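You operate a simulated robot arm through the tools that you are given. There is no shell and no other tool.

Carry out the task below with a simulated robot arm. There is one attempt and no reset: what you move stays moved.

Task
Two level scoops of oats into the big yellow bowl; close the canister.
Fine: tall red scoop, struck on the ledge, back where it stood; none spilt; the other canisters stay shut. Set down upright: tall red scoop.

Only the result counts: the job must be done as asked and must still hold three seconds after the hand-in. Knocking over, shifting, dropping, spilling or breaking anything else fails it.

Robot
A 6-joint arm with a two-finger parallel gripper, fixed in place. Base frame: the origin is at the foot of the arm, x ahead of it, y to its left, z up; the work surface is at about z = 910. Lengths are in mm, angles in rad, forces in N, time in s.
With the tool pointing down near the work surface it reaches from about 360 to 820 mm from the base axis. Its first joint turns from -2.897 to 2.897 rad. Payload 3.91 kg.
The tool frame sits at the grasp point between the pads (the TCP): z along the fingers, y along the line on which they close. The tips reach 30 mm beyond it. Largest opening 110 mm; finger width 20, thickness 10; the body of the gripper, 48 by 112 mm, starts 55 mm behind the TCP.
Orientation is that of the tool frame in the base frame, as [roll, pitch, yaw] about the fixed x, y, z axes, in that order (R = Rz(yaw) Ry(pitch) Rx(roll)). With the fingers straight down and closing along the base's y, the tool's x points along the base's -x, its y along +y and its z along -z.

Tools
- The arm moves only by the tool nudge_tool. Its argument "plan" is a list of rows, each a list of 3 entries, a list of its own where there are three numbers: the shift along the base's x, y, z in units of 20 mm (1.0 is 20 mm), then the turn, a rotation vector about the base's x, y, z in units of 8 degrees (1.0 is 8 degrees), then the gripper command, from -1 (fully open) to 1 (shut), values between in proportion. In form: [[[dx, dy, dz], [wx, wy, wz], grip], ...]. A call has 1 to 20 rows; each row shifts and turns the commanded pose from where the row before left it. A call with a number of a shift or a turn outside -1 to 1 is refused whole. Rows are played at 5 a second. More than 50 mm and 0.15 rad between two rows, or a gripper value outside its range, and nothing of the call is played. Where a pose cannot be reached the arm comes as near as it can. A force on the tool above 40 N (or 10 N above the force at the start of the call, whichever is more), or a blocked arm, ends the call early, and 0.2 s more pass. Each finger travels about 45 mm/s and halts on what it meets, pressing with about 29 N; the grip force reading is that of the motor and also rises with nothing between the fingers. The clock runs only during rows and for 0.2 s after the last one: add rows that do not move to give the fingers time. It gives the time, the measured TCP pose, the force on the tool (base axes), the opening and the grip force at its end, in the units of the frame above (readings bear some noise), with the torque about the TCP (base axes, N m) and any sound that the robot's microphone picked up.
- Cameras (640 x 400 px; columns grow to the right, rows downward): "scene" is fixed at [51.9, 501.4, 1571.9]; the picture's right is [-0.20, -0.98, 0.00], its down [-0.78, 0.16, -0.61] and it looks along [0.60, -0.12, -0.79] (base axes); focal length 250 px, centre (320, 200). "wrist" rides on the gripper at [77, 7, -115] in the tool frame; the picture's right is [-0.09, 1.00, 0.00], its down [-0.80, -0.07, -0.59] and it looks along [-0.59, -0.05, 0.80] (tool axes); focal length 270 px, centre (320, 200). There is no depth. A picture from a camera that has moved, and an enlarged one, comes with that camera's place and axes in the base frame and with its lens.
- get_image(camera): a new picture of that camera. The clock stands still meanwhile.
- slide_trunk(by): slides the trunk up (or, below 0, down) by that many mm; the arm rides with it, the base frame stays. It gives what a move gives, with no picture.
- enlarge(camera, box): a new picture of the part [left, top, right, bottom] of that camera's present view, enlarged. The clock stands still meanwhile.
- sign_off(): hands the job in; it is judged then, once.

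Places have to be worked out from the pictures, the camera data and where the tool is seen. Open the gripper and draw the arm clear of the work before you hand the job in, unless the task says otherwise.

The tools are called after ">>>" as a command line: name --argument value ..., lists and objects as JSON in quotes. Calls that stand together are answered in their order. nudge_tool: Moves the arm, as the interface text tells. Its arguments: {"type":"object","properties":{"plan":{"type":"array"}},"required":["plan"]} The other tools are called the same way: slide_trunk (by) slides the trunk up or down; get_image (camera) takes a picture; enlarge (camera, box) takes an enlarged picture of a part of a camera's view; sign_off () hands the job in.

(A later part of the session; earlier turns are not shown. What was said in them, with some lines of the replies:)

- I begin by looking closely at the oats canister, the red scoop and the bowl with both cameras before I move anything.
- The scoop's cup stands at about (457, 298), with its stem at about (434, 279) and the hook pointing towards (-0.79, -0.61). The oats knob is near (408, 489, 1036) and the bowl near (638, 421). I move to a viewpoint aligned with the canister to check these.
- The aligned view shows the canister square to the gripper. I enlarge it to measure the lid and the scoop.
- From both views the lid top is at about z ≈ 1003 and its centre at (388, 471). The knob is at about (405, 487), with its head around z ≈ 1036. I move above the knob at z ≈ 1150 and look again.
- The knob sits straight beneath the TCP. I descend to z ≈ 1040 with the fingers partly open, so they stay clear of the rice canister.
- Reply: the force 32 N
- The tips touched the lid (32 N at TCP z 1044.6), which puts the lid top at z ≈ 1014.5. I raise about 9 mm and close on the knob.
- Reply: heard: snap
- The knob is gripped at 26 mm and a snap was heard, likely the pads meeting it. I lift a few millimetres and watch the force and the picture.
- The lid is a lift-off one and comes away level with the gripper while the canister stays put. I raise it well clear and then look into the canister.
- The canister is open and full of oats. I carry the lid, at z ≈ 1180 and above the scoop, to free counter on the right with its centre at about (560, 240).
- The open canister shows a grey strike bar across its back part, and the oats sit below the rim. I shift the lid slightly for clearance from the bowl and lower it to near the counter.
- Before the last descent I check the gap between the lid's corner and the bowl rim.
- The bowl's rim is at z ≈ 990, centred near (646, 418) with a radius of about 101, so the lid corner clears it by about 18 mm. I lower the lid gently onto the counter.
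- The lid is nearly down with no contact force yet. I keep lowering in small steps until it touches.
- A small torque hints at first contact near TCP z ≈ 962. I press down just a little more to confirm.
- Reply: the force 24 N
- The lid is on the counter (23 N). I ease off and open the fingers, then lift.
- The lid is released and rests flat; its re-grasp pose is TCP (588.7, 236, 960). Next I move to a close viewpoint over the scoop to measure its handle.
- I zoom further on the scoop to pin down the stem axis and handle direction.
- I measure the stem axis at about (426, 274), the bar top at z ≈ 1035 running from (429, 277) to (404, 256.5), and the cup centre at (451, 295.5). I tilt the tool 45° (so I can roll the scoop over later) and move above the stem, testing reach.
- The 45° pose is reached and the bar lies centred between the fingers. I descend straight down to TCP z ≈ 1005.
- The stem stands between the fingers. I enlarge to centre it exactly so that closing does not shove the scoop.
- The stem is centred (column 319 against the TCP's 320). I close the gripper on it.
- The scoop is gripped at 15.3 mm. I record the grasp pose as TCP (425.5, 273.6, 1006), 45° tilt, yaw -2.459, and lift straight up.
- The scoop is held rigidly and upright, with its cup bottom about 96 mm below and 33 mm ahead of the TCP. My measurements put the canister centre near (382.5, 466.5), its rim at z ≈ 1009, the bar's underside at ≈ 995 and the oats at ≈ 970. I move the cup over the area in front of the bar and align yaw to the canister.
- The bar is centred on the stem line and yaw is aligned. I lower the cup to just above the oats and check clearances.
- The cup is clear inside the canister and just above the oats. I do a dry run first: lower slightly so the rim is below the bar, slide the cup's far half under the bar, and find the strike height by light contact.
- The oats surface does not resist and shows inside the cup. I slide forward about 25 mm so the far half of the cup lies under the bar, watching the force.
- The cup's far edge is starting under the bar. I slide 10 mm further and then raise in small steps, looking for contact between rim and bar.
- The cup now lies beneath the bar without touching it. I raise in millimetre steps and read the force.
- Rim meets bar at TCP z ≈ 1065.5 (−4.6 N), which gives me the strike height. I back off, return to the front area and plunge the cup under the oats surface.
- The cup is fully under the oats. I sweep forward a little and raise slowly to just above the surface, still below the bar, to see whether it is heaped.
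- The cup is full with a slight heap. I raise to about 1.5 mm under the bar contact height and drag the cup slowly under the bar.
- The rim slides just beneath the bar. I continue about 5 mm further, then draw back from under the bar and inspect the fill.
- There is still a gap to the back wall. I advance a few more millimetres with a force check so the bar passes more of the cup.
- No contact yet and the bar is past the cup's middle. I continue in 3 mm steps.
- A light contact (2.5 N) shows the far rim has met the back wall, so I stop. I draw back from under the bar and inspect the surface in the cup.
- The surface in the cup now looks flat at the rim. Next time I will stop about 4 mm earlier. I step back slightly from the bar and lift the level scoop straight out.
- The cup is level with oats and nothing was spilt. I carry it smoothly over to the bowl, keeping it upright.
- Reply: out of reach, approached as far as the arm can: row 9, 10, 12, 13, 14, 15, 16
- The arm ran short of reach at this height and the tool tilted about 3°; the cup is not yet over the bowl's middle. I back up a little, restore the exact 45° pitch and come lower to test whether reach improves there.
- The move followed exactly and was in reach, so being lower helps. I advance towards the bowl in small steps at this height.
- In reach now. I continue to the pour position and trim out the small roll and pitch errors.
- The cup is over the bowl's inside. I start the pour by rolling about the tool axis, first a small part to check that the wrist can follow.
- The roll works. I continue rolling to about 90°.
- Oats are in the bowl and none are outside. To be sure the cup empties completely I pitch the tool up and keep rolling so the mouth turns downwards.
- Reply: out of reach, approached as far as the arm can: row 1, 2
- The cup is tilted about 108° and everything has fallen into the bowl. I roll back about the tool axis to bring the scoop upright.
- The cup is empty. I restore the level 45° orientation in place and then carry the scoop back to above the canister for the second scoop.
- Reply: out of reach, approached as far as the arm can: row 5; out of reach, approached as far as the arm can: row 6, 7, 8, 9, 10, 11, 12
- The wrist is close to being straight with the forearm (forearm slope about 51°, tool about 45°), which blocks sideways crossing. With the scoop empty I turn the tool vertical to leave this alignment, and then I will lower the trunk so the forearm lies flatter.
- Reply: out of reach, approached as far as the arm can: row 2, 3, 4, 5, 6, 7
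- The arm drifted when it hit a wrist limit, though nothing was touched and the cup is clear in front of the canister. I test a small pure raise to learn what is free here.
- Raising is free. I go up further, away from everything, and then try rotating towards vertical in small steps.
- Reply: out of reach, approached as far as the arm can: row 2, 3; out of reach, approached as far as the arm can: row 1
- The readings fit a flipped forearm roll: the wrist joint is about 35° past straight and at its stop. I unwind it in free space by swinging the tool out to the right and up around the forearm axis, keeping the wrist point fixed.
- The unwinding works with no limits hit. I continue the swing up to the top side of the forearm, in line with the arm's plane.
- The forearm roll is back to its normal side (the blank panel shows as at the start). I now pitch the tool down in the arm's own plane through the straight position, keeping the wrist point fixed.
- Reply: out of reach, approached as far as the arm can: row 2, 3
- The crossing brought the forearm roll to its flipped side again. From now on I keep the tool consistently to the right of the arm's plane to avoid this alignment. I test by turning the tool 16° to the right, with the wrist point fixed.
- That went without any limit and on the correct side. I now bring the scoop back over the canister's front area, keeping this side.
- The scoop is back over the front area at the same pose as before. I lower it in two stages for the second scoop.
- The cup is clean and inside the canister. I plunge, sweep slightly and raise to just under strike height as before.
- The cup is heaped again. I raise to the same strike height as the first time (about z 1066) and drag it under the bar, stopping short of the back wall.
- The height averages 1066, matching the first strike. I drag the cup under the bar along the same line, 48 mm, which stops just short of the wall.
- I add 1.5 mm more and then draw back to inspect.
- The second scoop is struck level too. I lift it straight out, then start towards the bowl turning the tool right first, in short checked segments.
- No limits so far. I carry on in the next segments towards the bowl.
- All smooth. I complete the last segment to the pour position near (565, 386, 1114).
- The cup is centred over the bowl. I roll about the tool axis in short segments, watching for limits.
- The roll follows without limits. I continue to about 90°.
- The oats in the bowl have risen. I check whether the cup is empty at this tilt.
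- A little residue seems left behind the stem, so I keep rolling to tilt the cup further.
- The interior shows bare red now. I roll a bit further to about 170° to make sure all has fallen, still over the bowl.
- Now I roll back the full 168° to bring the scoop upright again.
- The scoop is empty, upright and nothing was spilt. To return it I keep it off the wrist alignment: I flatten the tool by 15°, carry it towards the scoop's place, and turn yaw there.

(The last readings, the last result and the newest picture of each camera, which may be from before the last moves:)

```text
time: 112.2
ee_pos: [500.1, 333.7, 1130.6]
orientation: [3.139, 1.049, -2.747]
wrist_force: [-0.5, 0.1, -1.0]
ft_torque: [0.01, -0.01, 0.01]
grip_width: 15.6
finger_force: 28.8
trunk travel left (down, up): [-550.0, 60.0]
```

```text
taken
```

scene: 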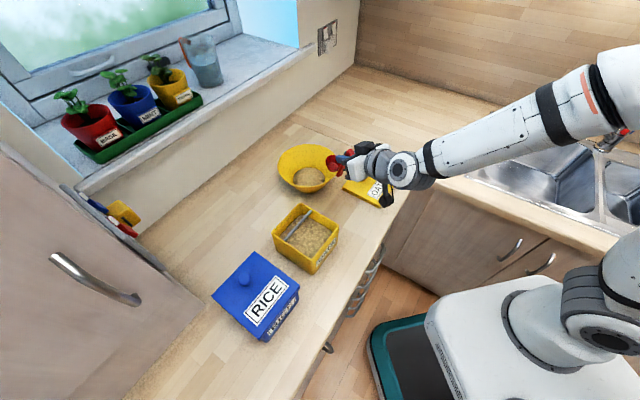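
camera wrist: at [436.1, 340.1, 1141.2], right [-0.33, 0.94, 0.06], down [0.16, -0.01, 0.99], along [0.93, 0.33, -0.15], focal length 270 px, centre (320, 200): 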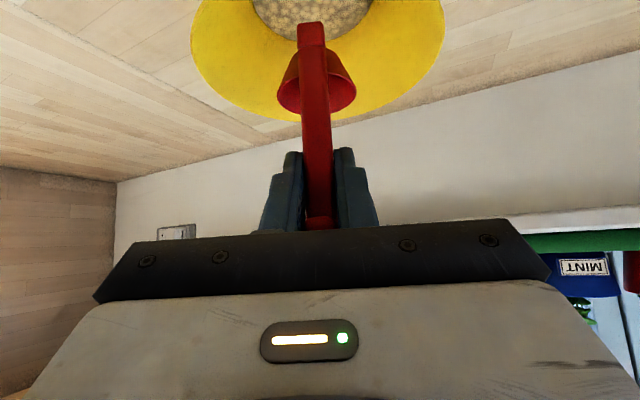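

No limits met, and the wrist is in the up-bent state. I continue to above the scoop's place and then turn the yaw.

>>> nudge_tool --plan '[[[-0.94, -0.75, 0], [0, 0, 0], 1], [[-0.94, -0.75, 0], [0, 0, 0], 1], [[-0.94, -0.75, 0], [0, 0, 0], 1], [[-0.9, -0.72, 0], [0, 0, 0], 1], [[0, 0, 0], [0, 0, 0], 1]]'

>>> nudge_tool --plan '[[[0, 0, 0], [0, 0, 0.7], 1], [[0, 0, 0], [0, 0, 0.7], 1], [[0, 0, 0], [0, 0, 0.66], 1], [[0, 0, 0], [0, 0, 0], 1]]'

```text
time: 113.4
ee_pos: [426.2, 274.6, 1129.4]
orientation: [3.138, 1.05, -2.748]
wrist_force: [0.7, 0.0, -0.5]
ft_torque: [-0.02, 0.01, 0.01]
grip_width: 15.3
finger_force: 28.5
trunk travel left (down, up): [-550.0, 60.0]
```

```text
time: 114.4
ee_pos: [425.6, 274.1, 1130.4]
orientation: [3.138, 1.049, -2.462]
wrist_force: [0.9, 0.2, 0.1]
ft_torque: [0.02, 0.0, 0.0]
grip_width: 15.5
finger_force: 29.1
trunk travel left (down, up): [-550.0, 60.0]
```

The yaw turned cleanly to −2.462. I pitch back to 45° while lowering a little, and check.

>>> nudge_tool --plan '[[[0, 0, -0.5], [0, 0, 0], 1], [[0, 0, -0.5], [-0.594, 0.731, 0], 1], [[0, 0, -0.5], [-0.594, 0.731, 0], 1], [[0, 0, 0], [0, 0, 0], 1]]'

>>> get_image --camera "wrist"

>>> get_image --camera "scene"

```text
time: 115.4
ee_pos: [425.8, 274.1, 1100.5]
orientation: [3.139, 0.783, -2.462]
wrist_force: [0.4, -0.2, -0.8]
ft_torque: [-0.03, -0.03, 0.0]
grip_width: 15.2
finger_force: 28.9
trunk travel left (down, up): [-550.0, 60.0]
```

```text
taken
camera wrist: at [317.0, 194.3, 1127.4], right [-0.58, 0.81, 0.06], down [0.16, 0.04, 0.99], along [0.8, 0.58, -0.15], focal length 270 px, centre (320, 200)
```

wrist: 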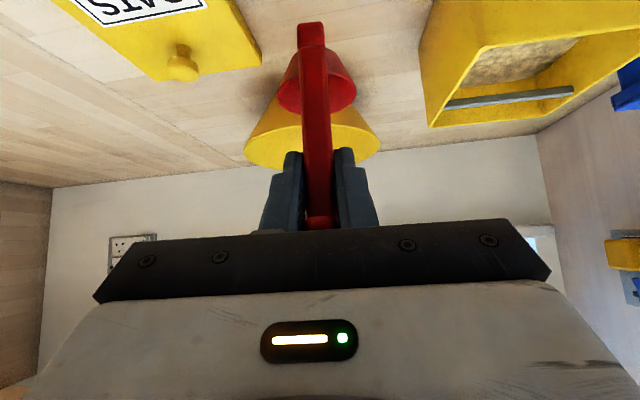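

```text
taken
```

scene: 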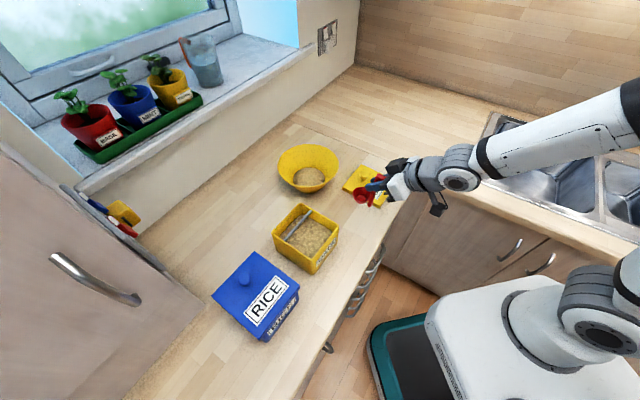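

The pose matches the pick-up pose. I lower the scoop towards the counter, slowly at the end.

>>> nudge_tool --plan '[[[-0.02, -0.02, -1], [0, 0, 0], 1], [[0, 0, -1], [0, 0, 0], 1], [[0, 0, -1], [0, 0, 0], 1], [[0, 0, -0.9], [0, 0, 0], 1], [[0, 0, -0.5], [0, 0, 0], 1], [[0, 0, -0.15], [0, 0, 0], 1], [[0, 0, 0], [0, 0, 0], 1]]'

>>> nudge_tool --plan '[[[0, 0, -0.06], [0, 0, 0], 1], [[0, 0, 0], [0, 0, 0], 1]]'

```text
time: 117.0
ee_pos: [425.3, 274.5, 1008.6]
orientation: [3.138, 0.786, -2.461]
wrist_force: [-0.5, -0.6, -1.1]
ft_torque: [0.02, 0.0, 0.02]
grip_width: 15.5
finger_force: 28.9
trunk travel left (down, up): [-550.0, 60.0]
```

```text
time: 117.6
ee_pos: [425.0, 274.7, 1008.2]
orientation: [3.137, 0.785, -2.461]
wrist_force: [-0.4, 0.2, 0.0]
ft_torque: [0.01, 0.0, 0.02]
grip_width: 15.4
finger_force: 28.9
trunk travel left (down, up): [-550.0, 60.0]
```

>>> nudge_tool --plan '[[[0, 0, -0.06], [0, 0, 0], 1], [[0, 0, 0], [0, 0, 0], 1]]'

>>> nudge_tool --plan '[[[0, 0, -0.05], [0, 0, 0], 1], [[0, 0, 0], [0, 0, 0], 1]]'

```text
time: 118.2
ee_pos: [424.8, 274.3, 1007.0]
orientation: [3.138, 0.786, -2.46]
wrist_force: [-0.1, -0.3, 2.0]
ft_torque: [0.02, -0.02, -0.01]
grip_width: 15.5
finger_force: 29.0
trunk travel left (down, up): [-550.0, 60.0]
```

```text
time: 118.8
ee_pos: [423.6, 273.7, 1006.6]
orientation: [3.139, 0.789, -2.461]
wrist_force: [-1.3, -1.1, 11.8]
ft_torque: [0.1, -0.09, 0.03]
grip_width: 15.5
finger_force: 28.4
trunk travel left (down, up): [-550.0, 60.0]
```

The scoop is standing on the counter (12 N). I ease up slightly and open the fingers, and then check that it stays upright.

>>> nudge_tool --plan '[[[0, 0, 0.04], [0, 0, 0], 1], [[0, 0, 0], [0, 0, 0], 0.6], [[0, 0, 0], [0, 0, 0], 0.4], [[0, 0, 0], [0, 0, 0], 0.1], [[0, 0, 0], [0, 0, 0], -0.3], [[0, 0, 0], [0, 0, 0], -0.3], [[0, 0, 0], [0, 0, 0], -0.3]]'

>>> get_image --camera "wrist"

>>> enlarge --camera "scene" --box '[330, 150, 450, 240]'

```text
time: 120.4
ee_pos: [424.5, 274.5, 1006.7]
orientation: [3.137, 0.788, -2.459]
wrist_force: [0.8, -0.4, 0.6]
ft_torque: [-0.02, 0.02, 0.01]
grip_width: 71.6
finger_force: 0.0
trunk travel left (down, up): [-550.0, 60.0]
```

```text
taken
camera wrist: at [316.1, 194.1, 1033.7], right [-0.58, 0.81, 0.06], down [0.16, 0.04, 0.99], along [0.8, 0.58, -0.15], focal length 270 px, centre (320, 200)
```

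wrist: 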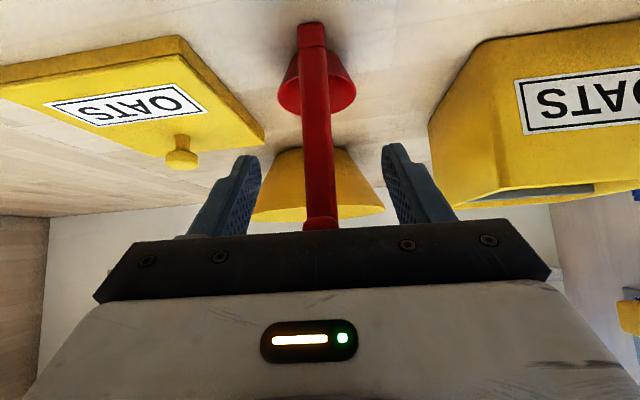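

```text
4.44 times, centred on (390, 195) of scene
camera zoom: at [51.9, 501.4, 1571.9], right [-0.2, -0.98, 0.0], down [-0.78, 0.16, -0.61], along [0.6, -0.12, -0.79], focal length 1113 px, centre (9, 222)
```

zoom: 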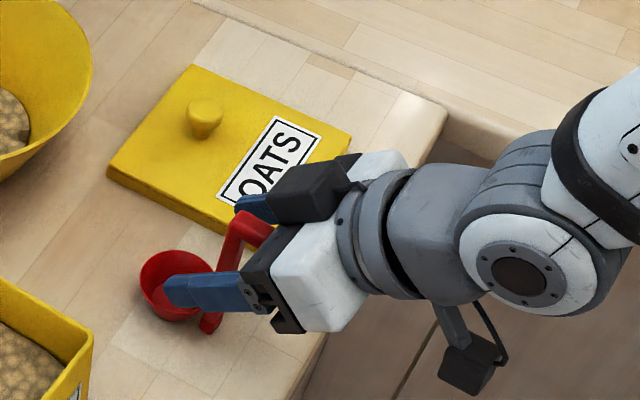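

The scoop stands upright in its old place. I raise the open fingers straight up past the hook.

>>> nudge_tool --plan '[[[0, 0, 0.5], [0, 0, 0], -0.3], [[0, 0, 1], [0, 0, 0], -0.3], [[0, 0, 1], [0, 0, 0], -0.3], [[0, 0, 1], [0, 0, 0], -0.3], [[0, 0, 1], [0, 0, 0], -0.3], [[0, 0, 0.5], [0, 0, 0], -0.3], [[0, 0, 0], [0, 0, 0], -0.3]]'

>>> get_image --camera "wrist"

>>> enlarge --camera "scene" --box '[255, 195, 365, 285]'

>>> enlarge --camera "scene" --box '[330, 150, 450, 240]'

```text
time: 122.0
ee_pos: [425.9, 274.0, 1106.9]
orientation: [3.14, 0.784, -2.46]
wrist_force: [-0.4, -0.2, -0.6]
ft_torque: [0.02, 0.01, 0.03]
grip_width: 71.4
finger_force: 0.2
trunk travel left (down, up): [-550.0, 60.0]
```

```text
taken
camera wrist: at [316.2, 193.9, 1133.8], right [-0.58, 0.81, 0.06], down [0.16, 0.04, 0.99], along [0.8, 0.58, -0.15], focal length 270 px, centre (320, 200)
```

wrist: 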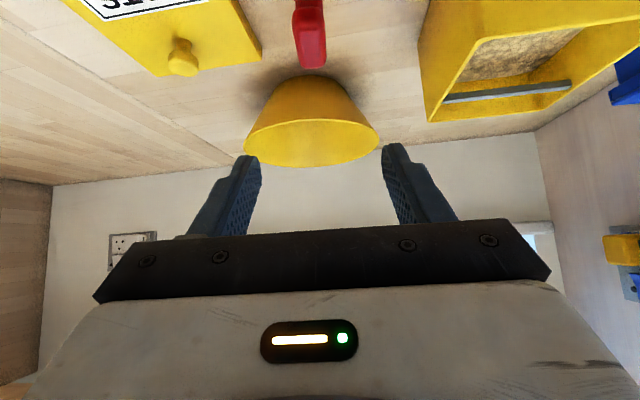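

```text
4.44 times, centred on (310, 240) of scene
camera zoom: at [51.9, 501.4, 1571.9], right [-0.2, -0.98, 0.0], down [-0.78, 0.16, -0.61], along [0.6, -0.12, -0.79], focal length 1113 px, centre (364, 22)
```

zoom: 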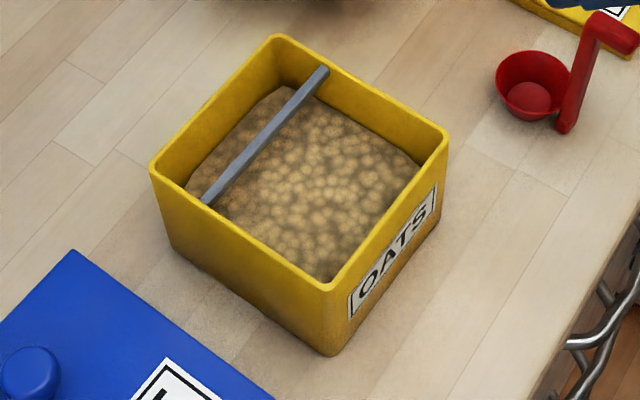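

```text
4.44 times, centred on (390, 195) of scene
camera zoom: at [51.9, 501.4, 1571.9], right [-0.2, -0.98, 0.0], down [-0.78, 0.16, -0.61], along [0.6, -0.12, -0.79], focal length 1113 px, centre (9, 222)
```

zoom: 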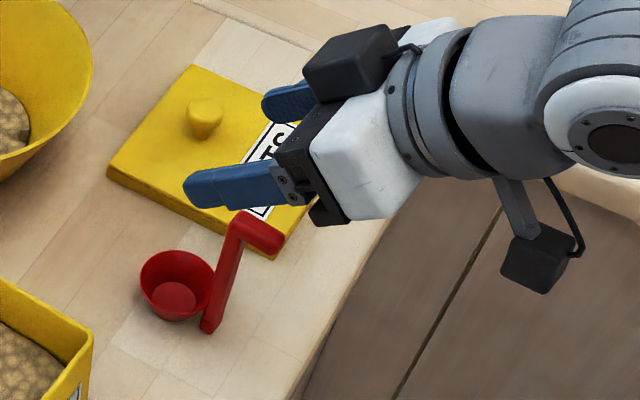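

The canister has shifted about 2 mm at most from my earlier light touch, and I will allow for it when closing. I now fly to the lid at a flatter tool angle, turning the yaw to point at about 12°.

>>> nudge_tool --plan '[[[0, 0, 0.3], [0.594, -0.731, 0], -0.3], [[0, 0, 0.3], [0.594, -0.731, 0], -0.3], [[0.954, -0.249, 0], [0, 0, -0.424], -0.3], [[0.954, -0.249, 0], [0, 0, -0.424], -0.3], [[0.954, -0.249, 0], [0, 0, -0.424], -0.3], [[0.954, -0.249, 0], [0, 0, -0.424], -0.3], [[0, 0, 0], [0, 0, 0], -0.3]]'

>>> nudge_tool --plan '[[[0.954, -0.249, 0], [0, 0, -0.424], -0.3], [[0.954, -0.249, 0], [0, 0, -0.424], -0.3], [[0.954, -0.249, 0], [0, 0, -0.424], -0.3], [[0.954, -0.249, 0], [0, 0, -0.424], -0.3], [[0, 0, 0], [0, 0, 0], -0.3]]'

```text
time: 123.6
ee_pos: [500.8, 253.5, 1118.5]
orientation: [3.138, 1.048, -2.699]
wrist_force: [-0.5, 0.8, -0.6]
ft_torque: [-0.02, 0.0, 0.03]
grip_width: 71.7
finger_force: 0.1
trunk travel left (down, up): [-550.0, 60.0]
```

```text
time: 124.8
ee_pos: [578.2, 233.8, 1118.3]
orientation: [3.138, 1.049, -2.934]
wrist_force: [-0.5, -1.0, -0.5]
ft_torque: [0.0, 0.04, 0.02]
grip_width: 71.5
finger_force: 0.2
trunk travel left (down, up): [-550.0, 60.0]
```

The lid approach pose is reached with no limits. I lower to about z 1040 and pitch back to 45°, then look at the knob.

>>> nudge_tool --plan '[[[0, 0, -1], [0, 0, 0], -0.3], [[0, 0, -1], [0, 0, 0], -0.3], [[0, 0, -1], [-0.194, 0.922, 0], -0.3], [[0, 0, -1], [-0.194, 0.922, 0], -0.3], [[0, 0, 0], [0, 0, 0], -0.3]]'

>>> get_image --camera "wrist"

>>> get_image --camera "scene"

```text
time: 126.0
ee_pos: [578.8, 234.5, 1038.3]
orientation: [3.137, 0.781, -2.936]
wrist_force: [0.5, -0.2, -0.6]
ft_torque: [-0.01, 0.01, 0.01]
grip_width: 71.5
finger_force: 0.1
trunk travel left (down, up): [-550.0, 60.0]
```

```text
taken
camera wrist: at [445.3, 212.5, 1065.1], right [-0.15, 0.99, 0.06], down [0.16, -0.04, 0.99], along [0.98, 0.15, -0.15], focal length 270 px, centre (320, 200)
```

wrist: 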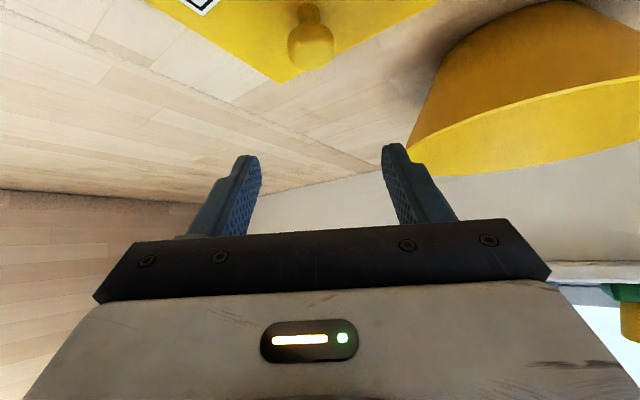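

```text
taken
```

scene: 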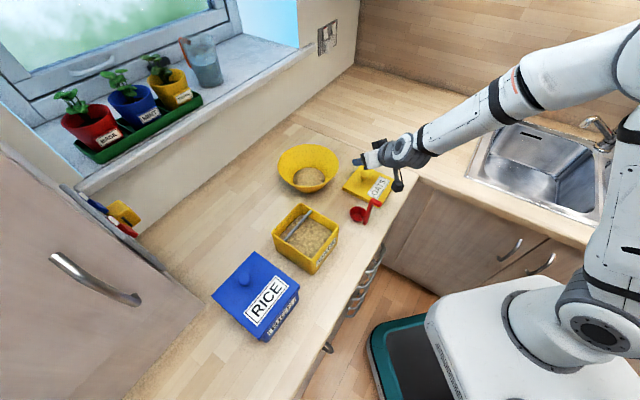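

The knob is centred between the fingers and about 10 mm ahead of the TCP, as planned. I descend to z ≈ 961.

>>> nudge_tool --plan '[[[0, 0, -1], [0, 0, 0], -0.3], [[0, 0, -1], [0, 0, 0], -0.3], [[0, 0, -1], [0, 0, 0], -0.3], [[0, 0, -0.6], [0, 0, 0], -0.3], [[0, 0, -0.25], [0, 0, 0], -0.3], [[0, 0, 0], [0, 0, 0], -0.3]]'

>>> get_image --camera "wrist"

>>> enlarge --camera "scene" --box '[330, 140, 450, 230]'

```text
time: 127.4
ee_pos: [578.1, 233.2, 961.1]
orientation: [3.139, 0.785, -2.936]
wrist_force: [-0.8, 0.2, 0.2]
ft_torque: [0.03, -0.01, 0.01]
grip_width: 71.2
finger_force: 0.1
trunk travel left (down, up): [-550.0, 60.0]
```

```text
taken
camera wrist: at [444.7, 212.5, 988.9], right [-0.15, 0.99, 0.06], down [0.16, -0.04, 0.99], along [0.98, 0.15, -0.15], focal length 270 px, centre (320, 200)
```

wrist: 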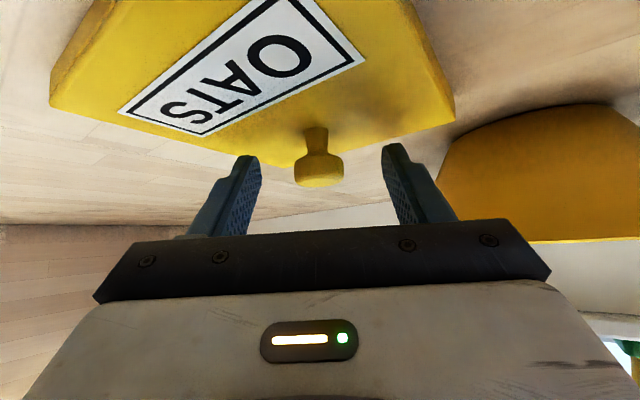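

```text
4.44 times, centred on (390, 185) of scene
camera zoom: at [51.9, 501.4, 1571.9], right [-0.2, -0.98, 0.0], down [-0.78, 0.16, -0.61], along [0.6, -0.12, -0.79], focal length 1113 px, centre (9, 267)
```

zoom: 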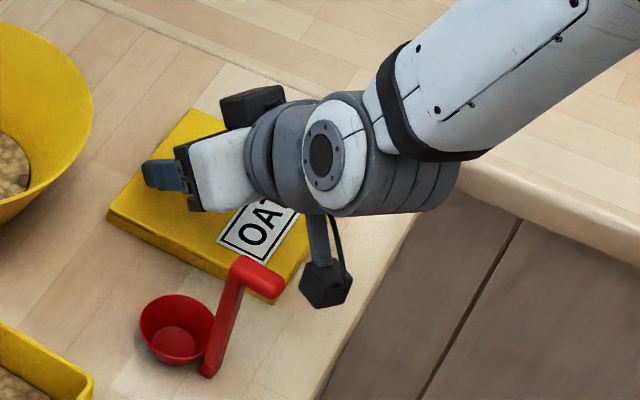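

The knob head lies right on the tool axis between the pads. I close the gripper.

>>> nudge_tool --plan '[[[0, 0, 0], [0, 0, 0], 0.2], [[0, 0, 0], [0, 0, 0], 0.4], [[0, 0, 0], [0, 0, 0], 1], [[0, 0, 0], [0, 0, 0], 1], [[0, 0, 0], [0, 0, 0], 1], [[0, 0, 0], [0, 0, 0], 1]]'

>>> get_image --camera "wrist"

```text
time: 128.8
ee_pos: [578.0, 234.0, 963.0]
orientation: [3.136, 0.785, -2.935]
wrist_force: [-0.7, -0.5, 1.0]
ft_torque: [0.0, 0.0, 0.03]
grip_width: 26.0
finger_force: 28.9
trunk travel left (down, up): [-550.0, 60.0]
```

```text
taken
camera wrist: at [444.7, 212.5, 989.1], right [-0.15, 0.99, 0.06], down [0.16, -0.04, 0.99], along [0.98, 0.15, -0.15], focal length 270 px, centre (320, 200)
```

wrist: 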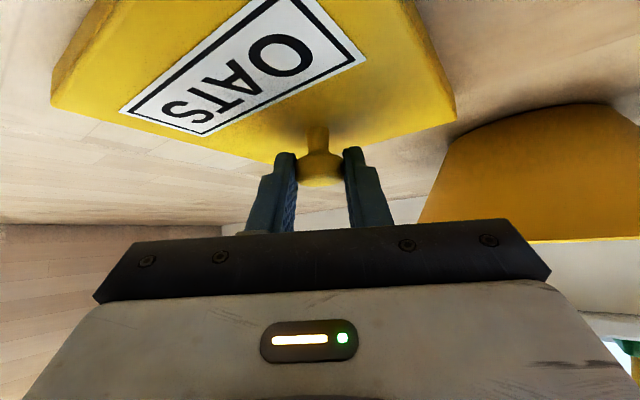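

The knob is gripped at TCP (578.1, 233.8, 962). I lift the lid straight up and check it hangs level.

>>> nudge_tool --plan '[[[0, 0, 0.3], [0, 0, 0], 1], [[0, 0, 0.7], [0, 0, 0], 1], [[0, 0, 1], [0, 0, 0], 1], [[0, 0, 1], [0, 0, 0], 1], [[0, 0, 1], [0, 0, 0], 1], [[0, 0, 1], [0, 0, 0], 1], [[0, 0, 1], [0, 0, 0], 1], [[0, 0, 1], [0, 0, 0], 1], [[0, 0, 1], [0, 0, 0], 1], [[0, 0, 0], [0, 0, 0], 1]]'

>>> get_image --camera "wrist"

>>> get_image --camera "scene"

```text
time: 131.0
ee_pos: [578.8, 235.6, 1121.5]
orientation: [3.138, 0.785, -2.936]
wrist_force: [0.1, 1.0, -0.9]
ft_torque: [-0.01, 0.03, 0.01]
grip_width: 26.5
finger_force: 29.4
trunk travel left (down, up): [-550.0, 60.0]
```

```text
taken
camera wrist: at [444.6, 213.1, 1148.6], right [-0.15, 0.99, 0.06], down [0.16, -0.04, 0.99], along [0.98, 0.15, -0.15], focal length 270 px, centre (320, 200)
```

wrist: 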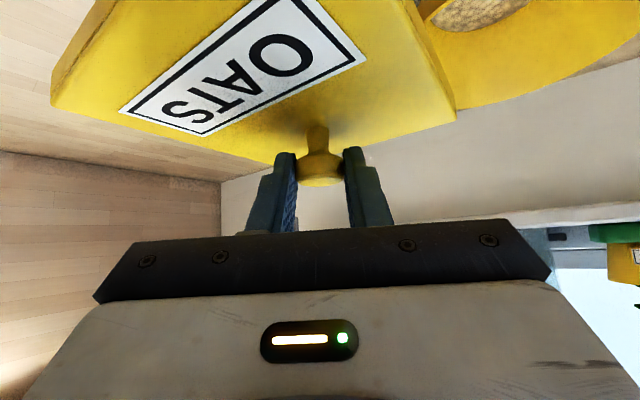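

```text
taken
```

scene: 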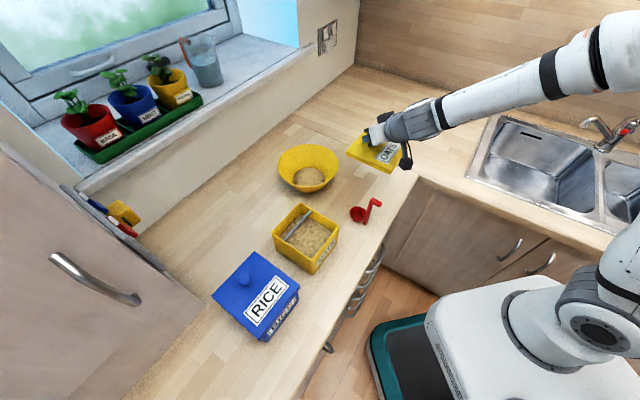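

The lid is held firmly and level. I carry it in short segments towards the canister.

>>> nudge_tool --plan '[[[-0.4, 0.55, 0.1], [0, 0, 0], 1], [[-0.695, 0.967, 0.1], [0, 0, 0], 1], [[-0.695, 0.967, 0.1], [0, 0, 0], 1], [[-0.695, 0.967, 0], [0, 0, 0], 1], [[0, 0, 0], [0, 0, 0], 1]]'

>>> nudge_tool --plan '[[[-0.695, 0.967, 0], [0, 0, 0], 1], [[-0.695, 0.967, 0], [0, 0, 0], 1], [[-0.695, 0.967, 0], [0, 0, 0], 1], [[-0.695, 0.967, 0], [0, 0, 0], 1], [[0, 0, 0], [0, 0, 0], 1]]'

```text
time: 132.2
ee_pos: [527.4, 304.2, 1128.2]
orientation: [3.138, 0.786, -2.936]
wrist_force: [0.5, 0.1, -0.5]
ft_torque: [0.01, -0.01, -0.02]
grip_width: 26.0
finger_force: 28.7
trunk travel left (down, up): [-550.0, 60.0]
```

```text
time: 133.4
ee_pos: [472.6, 381.1, 1128.3]
orientation: [3.138, 0.784, -2.936]
wrist_force: [-0.3, 0.5, -0.9]
ft_torque: [0.02, 0.04, -0.01]
grip_width: 26.2
finger_force: 29.0
trunk travel left (down, up): [-550.0, 60.0]
```

Smooth so far. I move the remaining distance to above the canister, checking for wrist limits.

>>> nudge_tool --plan '[[[-0.695, 0.967, 0], [0, 0, 0], 1], [[-0.695, 0.967, 0], [0, 0, 0], 1], [[-0.695, 0.967, 0], [0, 0, 0], 1], [[0, 0, 0], [0, 0, 0], 1]]'

>>> nudge_tool --plan '[[[-0.7, 0.967, 0], [0, 0, 0], 1], [[-0.65, 0.9, 0], [0, 0, 0], 1], [[-0.3, 0.4, 0], [0, 0, 0], 1], [[0, 0, 0], [0, 0, 0], 1]]'

>>> get_image --camera "scene"

>>> get_image --camera "wrist"

```text
time: 134.4
ee_pos: [430.7, 438.4, 1126.7]
orientation: [3.139, 0.784, -2.935]
wrist_force: [0.3, 0.5, -0.8]
ft_torque: [-0.02, 0.0, 0.01]
grip_width: 26.2
finger_force: 29.9
trunk travel left (down, up): [-550.0, 60.0]
```

```text
time: 135.4
ee_pos: [396.7, 484.2, 1127.5]
orientation: [3.139, 0.783, -2.936]
wrist_force: [0.2, 0.0, -0.1]
ft_torque: [0.04, 0.03, 0.01]
grip_width: 26.2
finger_force: 28.9
trunk travel left (down, up): [-550.0, 60.0]
```

```text
taken
```

scene: 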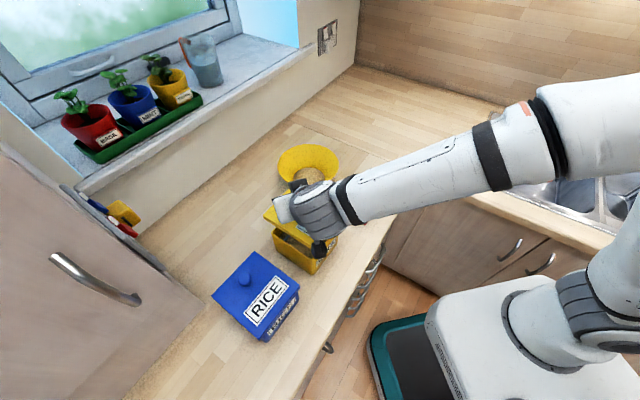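

```text
taken
camera wrist: at [263.9, 461.7, 1154.5], right [-0.15, 0.99, 0.06], down [0.16, -0.04, 0.99], along [0.98, 0.15, -0.15], focal length 270 px, centre (320, 200)
```

wrist: 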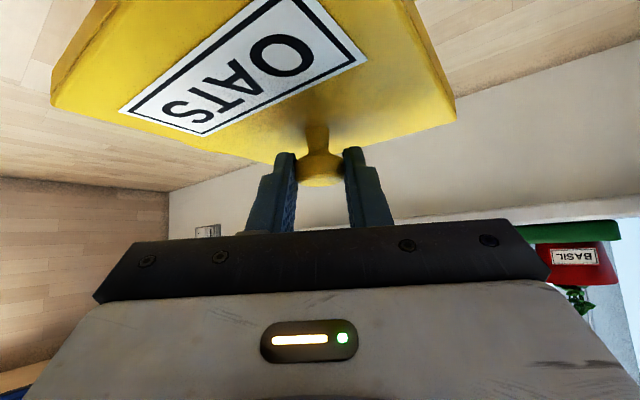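

The lid is above the canister and still level. I lower it to just above the rim and check the alignment.

>>> nudge_tool --plan '[[[0, 0.05, -1], [0, 0, 0], 1], [[0, 0, -1], [0, 0, 0], 1], [[0, 0, -0.9], [0, 0, 0], 1], [[0, 0, 0], [0, 0, 0], 1]]'

>>> enlarge --camera "scene" --box '[240, 170, 360, 290]'

>>> get_image --camera "wrist"

```text
time: 136.4
ee_pos: [397.8, 485.6, 1068.7]
orientation: [3.138, 0.786, -2.935]
wrist_force: [-0.2, -0.4, -0.6]
ft_torque: [-0.01, 0.03, 0.02]
grip_width: 26.3
finger_force: 29.1
trunk travel left (down, up): [-550.0, 60.0]
```

```text
3.33 times, centred on (300, 230) of scene
camera zoom: at [51.9, 501.4, 1571.9], right [-0.2, -0.98, 0.0], down [-0.78, 0.16, -0.61], along [0.6, -0.12, -0.79], focal length 834 px, centre (387, 100)
```

zoom: 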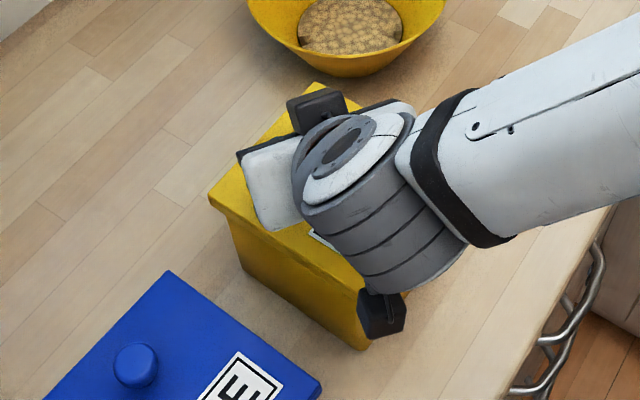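

```text
taken
camera wrist: at [264.3, 463.5, 1096.4], right [-0.15, 0.99, 0.06], down [0.16, -0.04, 0.99], along [0.98, 0.15, -0.15], focal length 270 px, centre (320, 200)
```

wrist: 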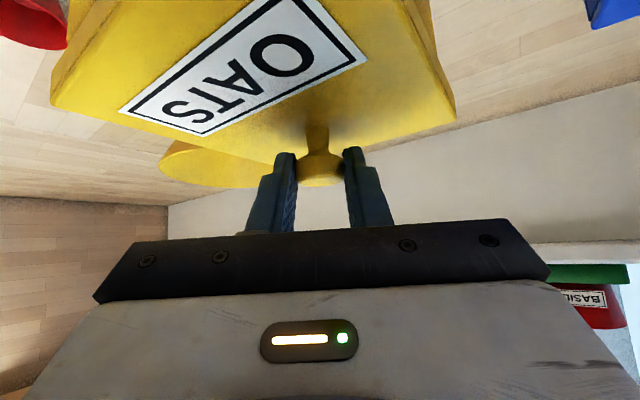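

The lid's corner sits where it did when I first lifted it, including the small shift. I lower it gently onto the rim.

>>> nudge_tool --plan '[[[0, 0, -0.4], [0, 0, 0], 1], [[0, 0, -0.2], [0, 0, 0], 1], [[0, 0, -0.1], [0, 0, 0], 1], [[0, 0, 0], [0, 0, 0], 1]]'

>>> nudge_tool --plan '[[[0, 0, -0.1], [0, 0, 0], 1], [[0, 0, 0], [0, 0, 0], 1]]'

```text
time: 137.4
ee_pos: [397.6, 483.6, 1054.6]
orientation: [3.14, 0.783, -2.931]
wrist_force: [-1.2, 0.4, 0.4]
ft_torque: [0.02, 0.05, 0.06]
grip_width: 26.3
finger_force: 28.9
trunk travel left (down, up): [-550.0, 60.0]
```

```text
time: 138.0
ee_pos: [398.0, 484.8, 1054.1]
orientation: [3.138, 0.786, -2.935]
wrist_force: [-0.4, 0.4, 0.0]
ft_torque: [0.02, 0.04, 0.05]
grip_width: 26.3
finger_force: 29.1
trunk travel left (down, up): [-550.0, 60.0]
```

>>> nudge_tool --plan '[[[0, 0, -0.08], [0, 0, 0], 1], [[0, 0, 0], [0, 0, 0], 1]]'

>>> nudge_tool --plan '[[[0, 0, -0.06], [0, 0, 0], 1], [[0, 0, 0], [0, 0, 0], 1]]'

```text
time: 138.6
ee_pos: [397.8, 484.8, 1052.9]
orientation: [3.138, 0.787, -2.933]
wrist_force: [0.4, -0.6, -0.1]
ft_torque: [0.03, 0.0, -0.01]
grip_width: 26.4
finger_force: 29.5
trunk travel left (down, up): [-550.0, 60.0]
```

```text
time: 139.2
ee_pos: [397.8, 484.0, 1050.6]
orientation: [3.139, 0.786, -2.936]
wrist_force: [0.1, 0.2, 0.1]
ft_torque: [0.0, 0.03, 0.0]
grip_width: 26.3
finger_force: 29.2
trunk travel left (down, up): [-550.0, 60.0]
```

No resistance, so the lid is sliding over the rim without catching. I continue in small steps until it seats.

>>> nudge_tool --plan '[[[0, 0, -0.06], [0, 0, 0], 1], [[0, 0, 0], [0, 0, 0], 1]]'

>>> nudge_tool --plan '[[[0, 0, -0.06], [0, 0, 0], 1], [[0, 0, 0], [0, 0, 0], 1]]'

```text
time: 139.8
ee_pos: [398.2, 484.6, 1050.8]
orientation: [3.136, 0.787, -2.935]
wrist_force: [-1.2, 0.4, 4.7]
ft_torque: [0.09, -0.24, 0.01]
grip_width: 26.2
finger_force: 28.9
trunk travel left (down, up): [-550.0, 60.0]
```

```text
time: 140.4
ee_pos: [398.5, 485.2, 1049.8]
orientation: [3.137, 0.789, -2.936]
wrist_force: [-0.1, 1.0, 13.1]
ft_torque: [0.22, -0.74, 0.02]
grip_width: 26.2
finger_force: 29.1
trunk travel left (down, up): [-550.0, 60.0]
```

The lid has seated at the expected height (13 N). I heard a snap when the lid first came loose, so I press a bit more and listen for it snapping shut.

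>>> nudge_tool --plan '[[[0, 0, -0.07], [0, 0, 0], 1], [[0, 0, 0], [0, 0, 0], 1]]'

>>> nudge_tool --plan '[[[0, 0, -0.07], [0, 0, 0], 1], [[0, 0, 0], [0, 0, 0], 1]]'

>>> enlarge --camera "scene" --box '[240, 170, 360, 290]'

```text
time: 141.0
ee_pos: [395.8, 484.6, 1048.7]
orientation: [3.137, 0.787, -2.937]
wrist_force: [-4.7, -0.3, 14.5]
ft_torque: [0.17, -0.53, 0.06]
grip_width: 26.0
finger_force: 28.9
trunk travel left (down, up): [-550.0, 60.0]
heard: snap
```

```text
time: 141.6
ee_pos: [396.0, 485.0, 1049.3]
orientation: [3.137, 0.789, -2.936]
wrist_force: [-6.8, 1.1, 24.1]
ft_torque: [0.1, -0.14, 0.04]
grip_width: 26.1
finger_force: 28.7
trunk travel left (down, up): [-550.0, 60.0]
```

```text
3.33 times, centred on (300, 230) of scene
camera zoom: at [51.9, 501.4, 1571.9], right [-0.2, -0.98, 0.0], down [-0.78, 0.16, -0.61], along [0.6, -0.12, -0.79], focal length 834 px, centre (387, 100)
```

zoom: 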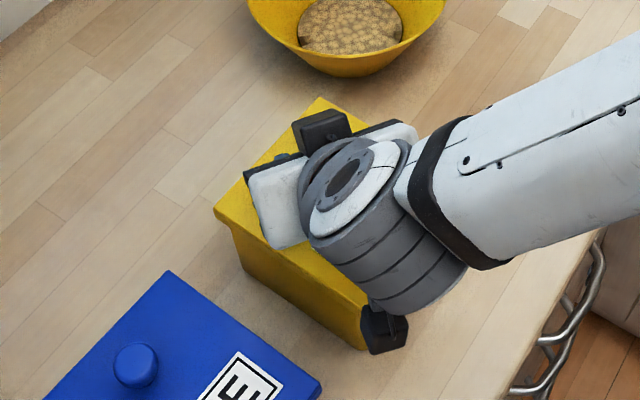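

A snap was heard, so the lid has locked shut. I relieve the pressure a little and open the fingers.

>>> nudge_tool --plan '[[[0.02, 0, 0.1], [0, 0, 0], 1], [[0, 0, 0], [0, 0, 0], 1]]'

>>> nudge_tool --plan '[[[0, 0, 0], [0, 0, 0], 0.4], [[0, 0, 0], [0, 0, 0], 0.2], [[0, 0, 0], [0, 0, 0], -0.1], [[0, 0, 0], [0, 0, 0], -0.3], [[0, 0, 0], [0, 0, 0], -0.3], [[0, 0, 0], [0, 0, 0], -0.3]]'

>>> get_image --camera "wrist"

```text
time: 142.2
ee_pos: [396.3, 484.4, 1047.9]
orientation: [3.138, 0.787, -2.935]
wrist_force: [-7.5, 2.5, 13.9]
ft_torque: [0.13, -0.17, 0.08]
grip_width: 26.2
finger_force: 29.1
trunk travel left (down, up): [-550.0, 60.0]
```

```text
time: 143.6
ee_pos: [398.5, 484.7, 1048.1]
orientation: [3.137, 0.785, -2.935]
wrist_force: [-0.5, -0.5, 0.4]
ft_torque: [-0.01, 0.02, 0.01]
grip_width: 71.3
finger_force: 0.1
trunk travel left (down, up): [-550.0, 60.0]
```

```text
taken
camera wrist: at [265.0, 462.9, 1074.6], right [-0.15, 0.99, 0.06], down [0.16, -0.04, 0.99], along [0.98, 0.15, -0.15], focal length 270 px, centre (320, 200)
```

wrist: 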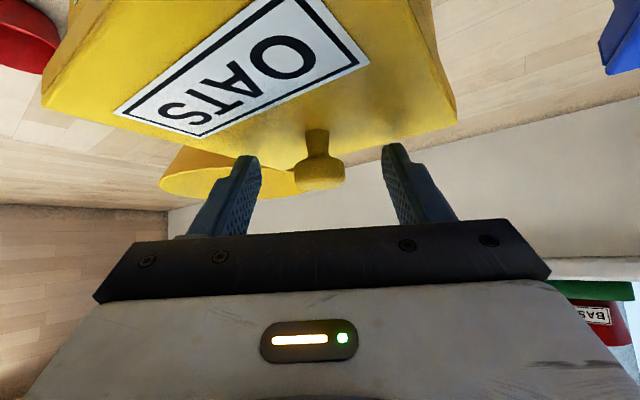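

The lid is released and sits flat. I raise the hand straight up clear of the knob.

>>> nudge_tool --plan '[[[0, 0, 0.4], [0, 0, 0], -0.3], [[0, 0, 0.8], [0, 0, 0], -0.3], [[0, 0, 0.9], [0, 0, 0], -0.3], [[0, 0, 0.9], [0, 0, 0], -0.3], [[0, 0, 0.9], [0, 0, 0], -0.3], [[0, 0, 0], [0, 0, 0], -0.3]]'

>>> nudge_tool --plan '[[[0.4, -0.8, 0.1], [0, 0, 0], -0.3], [[0.4, -0.9, 0.1], [0, 0, 0], -0.3], [[0.4, -0.9, 0.1], [0, 0, 0], -0.3], [[0.3, -0.9, 0.1], [0, 0, 0], -0.3], [[0.2, -0.9, 0.1], [0, 0, 0], -0.3], [[0, 0, 0], [0, 0, 0], -0.3]]'

>>> get_image --camera "scene"

```text
time: 145.0
ee_pos: [398.5, 485.0, 1125.6]
orientation: [3.139, 0.786, -2.934]
wrist_force: [0.0, -0.1, -0.8]
ft_torque: [-0.03, 0.0, -0.01]
grip_width: 71.7
finger_force: 0.0
trunk travel left (down, up): [-550.0, 60.0]
```

```text
time: 146.4
ee_pos: [432.9, 396.0, 1136.0]
orientation: [3.139, 0.786, -2.934]
wrist_force: [0.3, -0.2, -0.3]
ft_torque: [0.0, 0.01, -0.02]
grip_width: 71.6
finger_force: 0.1
trunk travel left (down, up): [-550.0, 60.0]
```

```text
taken
```

scene: 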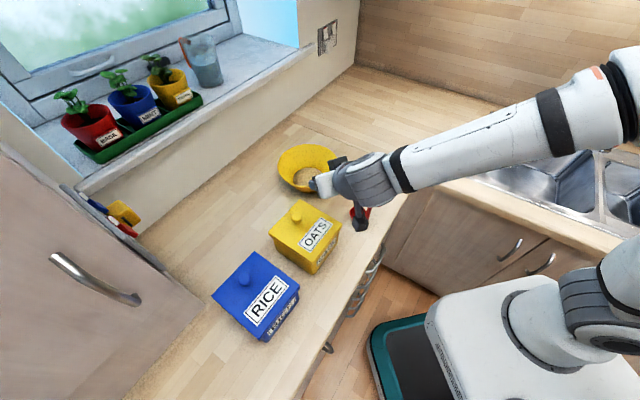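

The canister is closed. I draw the arm away to the right and upwards, clear of the work.

>>> nudge_tool --plan '[[[0, -0.5, 0.5], [0, 0, 0], -0.3], [[0, -0.8, 0.5], [0, 0, 0], -0.3], [[0, -0.9, 0.4], [0, 0, 0], -0.3], [[0, -1, 0.4], [0, 0, 0], -0.3], [[0, -1, 0.3], [0, 0, 0], -0.3], [[0, -1, 0.2], [0, 0, 0], -0.3], [[0, -1, 0.2], [0, 0, 0], -0.3], [[0, 0, 0], [0, 0, 0], -0.3]]'

>>> get_image --camera "scene"

>>> get_image --camera "wrist"

```text
time: 148.2
ee_pos: [431.4, 272.6, 1185.0]
orientation: [3.137, 0.786, -2.935]
wrist_force: [0.2, 0.3, -0.3]
ft_torque: [0.01, 0.02, 0.04]
grip_width: 71.5
finger_force: 0.0
trunk travel left (down, up): [-550.0, 60.0]
```

```text
taken
```

scene: 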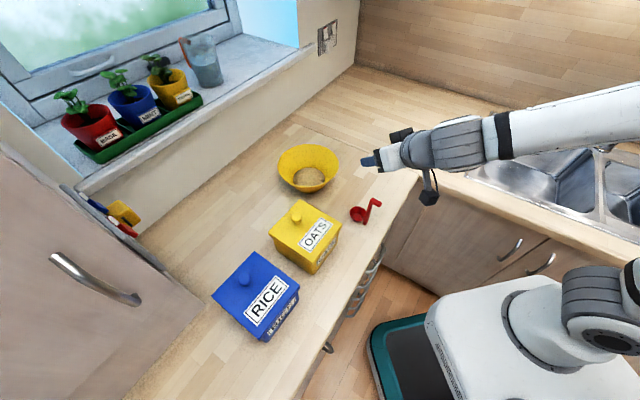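

```text
taken
camera wrist: at [298.2, 251.2, 1212.0], right [-0.15, 0.99, 0.06], down [0.16, -0.04, 0.99], along [0.98, 0.15, -0.15], focal length 270 px, centre (320, 200)
```

wrist: 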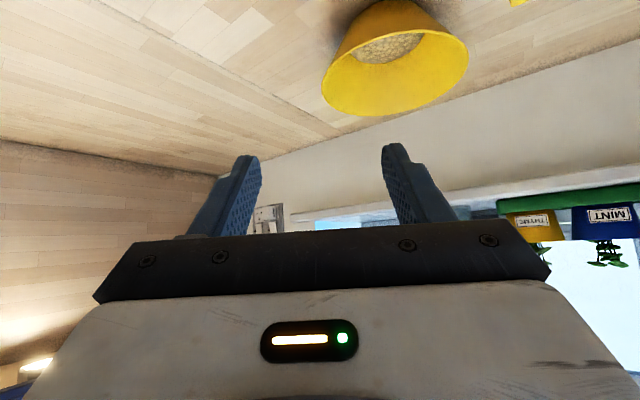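

I take enlarged pictures of the final scene to check the lid, the scoop, the bowl and the counter for spills.

>>> enlarge --camera "scene" --box '[255, 185, 355, 285]'

>>> enlarge --camera "scene" --box '[260, 130, 400, 235]'

>>> enlarge --camera "scene" --box '[330, 170, 410, 240]'

```text
4.00 times, centred on (305, 235) of scene
camera zoom: at [51.9, 501.4, 1571.9], right [-0.2, -0.98, 0.0], down [-0.78, 0.16, -0.61], along [0.6, -0.12, -0.79], focal length 1001 px, centre (380, 60)
```

zoom: 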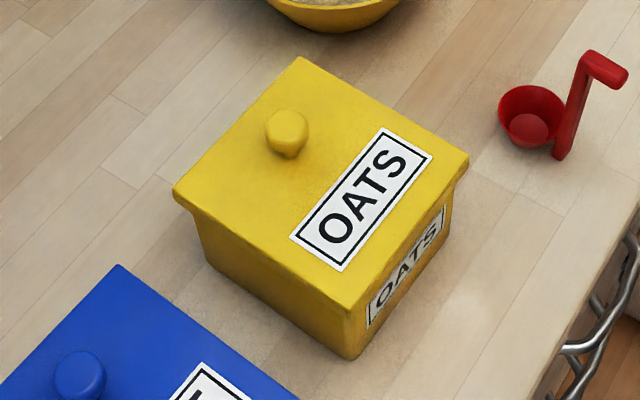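

```text
3.81 times, centred on (330, 182) of scene
camera zoom: at [51.9, 501.4, 1571.9], right [-0.2, -0.98, 0.0], down [-0.78, 0.16, -0.61], along [0.6, -0.12, -0.79], focal length 954 px, centre (282, 267)
```

zoom: 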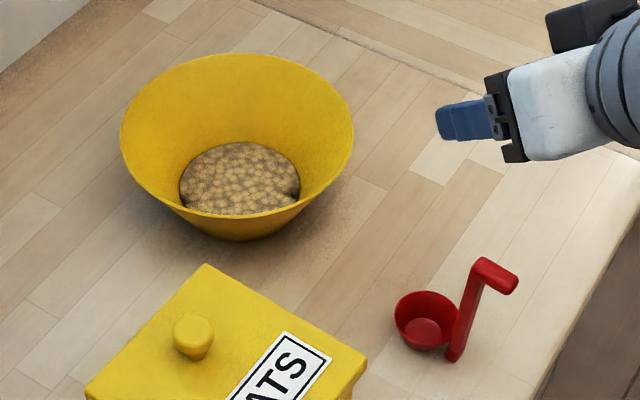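

```text
5.71 times, centred on (370, 205) of scene
camera zoom: at [51.9, 501.4, 1571.9], right [-0.2, -0.98, 0.0], down [-0.78, 0.16, -0.61], along [0.6, -0.12, -0.79], focal length 1431 px, centre (34, 171)
```

zoom: 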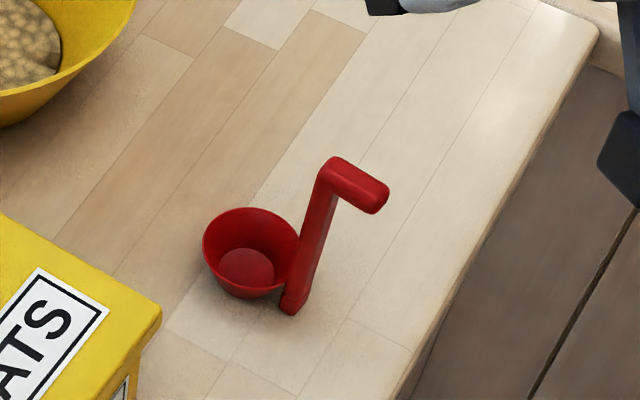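

The oats lid is back on flush, and the scoop stands upright within about 2 mm of its original spot. Both scoops are in the bowl, the counter is clean and the open gripper is clear, so I hand the job in.

>>> sign_off

```text
The job is handed in.
```

I put two level scoops of oats into the big yellow bowl, closed the canister and handed the job in; I don't have the verdict.

- **Scoops:** I struck both scoops level under the bar inside the canister and emptied them fully into the bowl. The final pictures show no oats on the counter.
- **Canister:** The lid is back on and snapped shut. During the first strike the scoop touched the back wall, and the canister moved about 2 mm. I lined the lid up to its new position.
- **Red scoop:** It stands upright about 1 mm from where it was.
- **Other canisters:** I did not touch them. The rice canister stayed shut.

The gripper is open and the arm is clear of the work.
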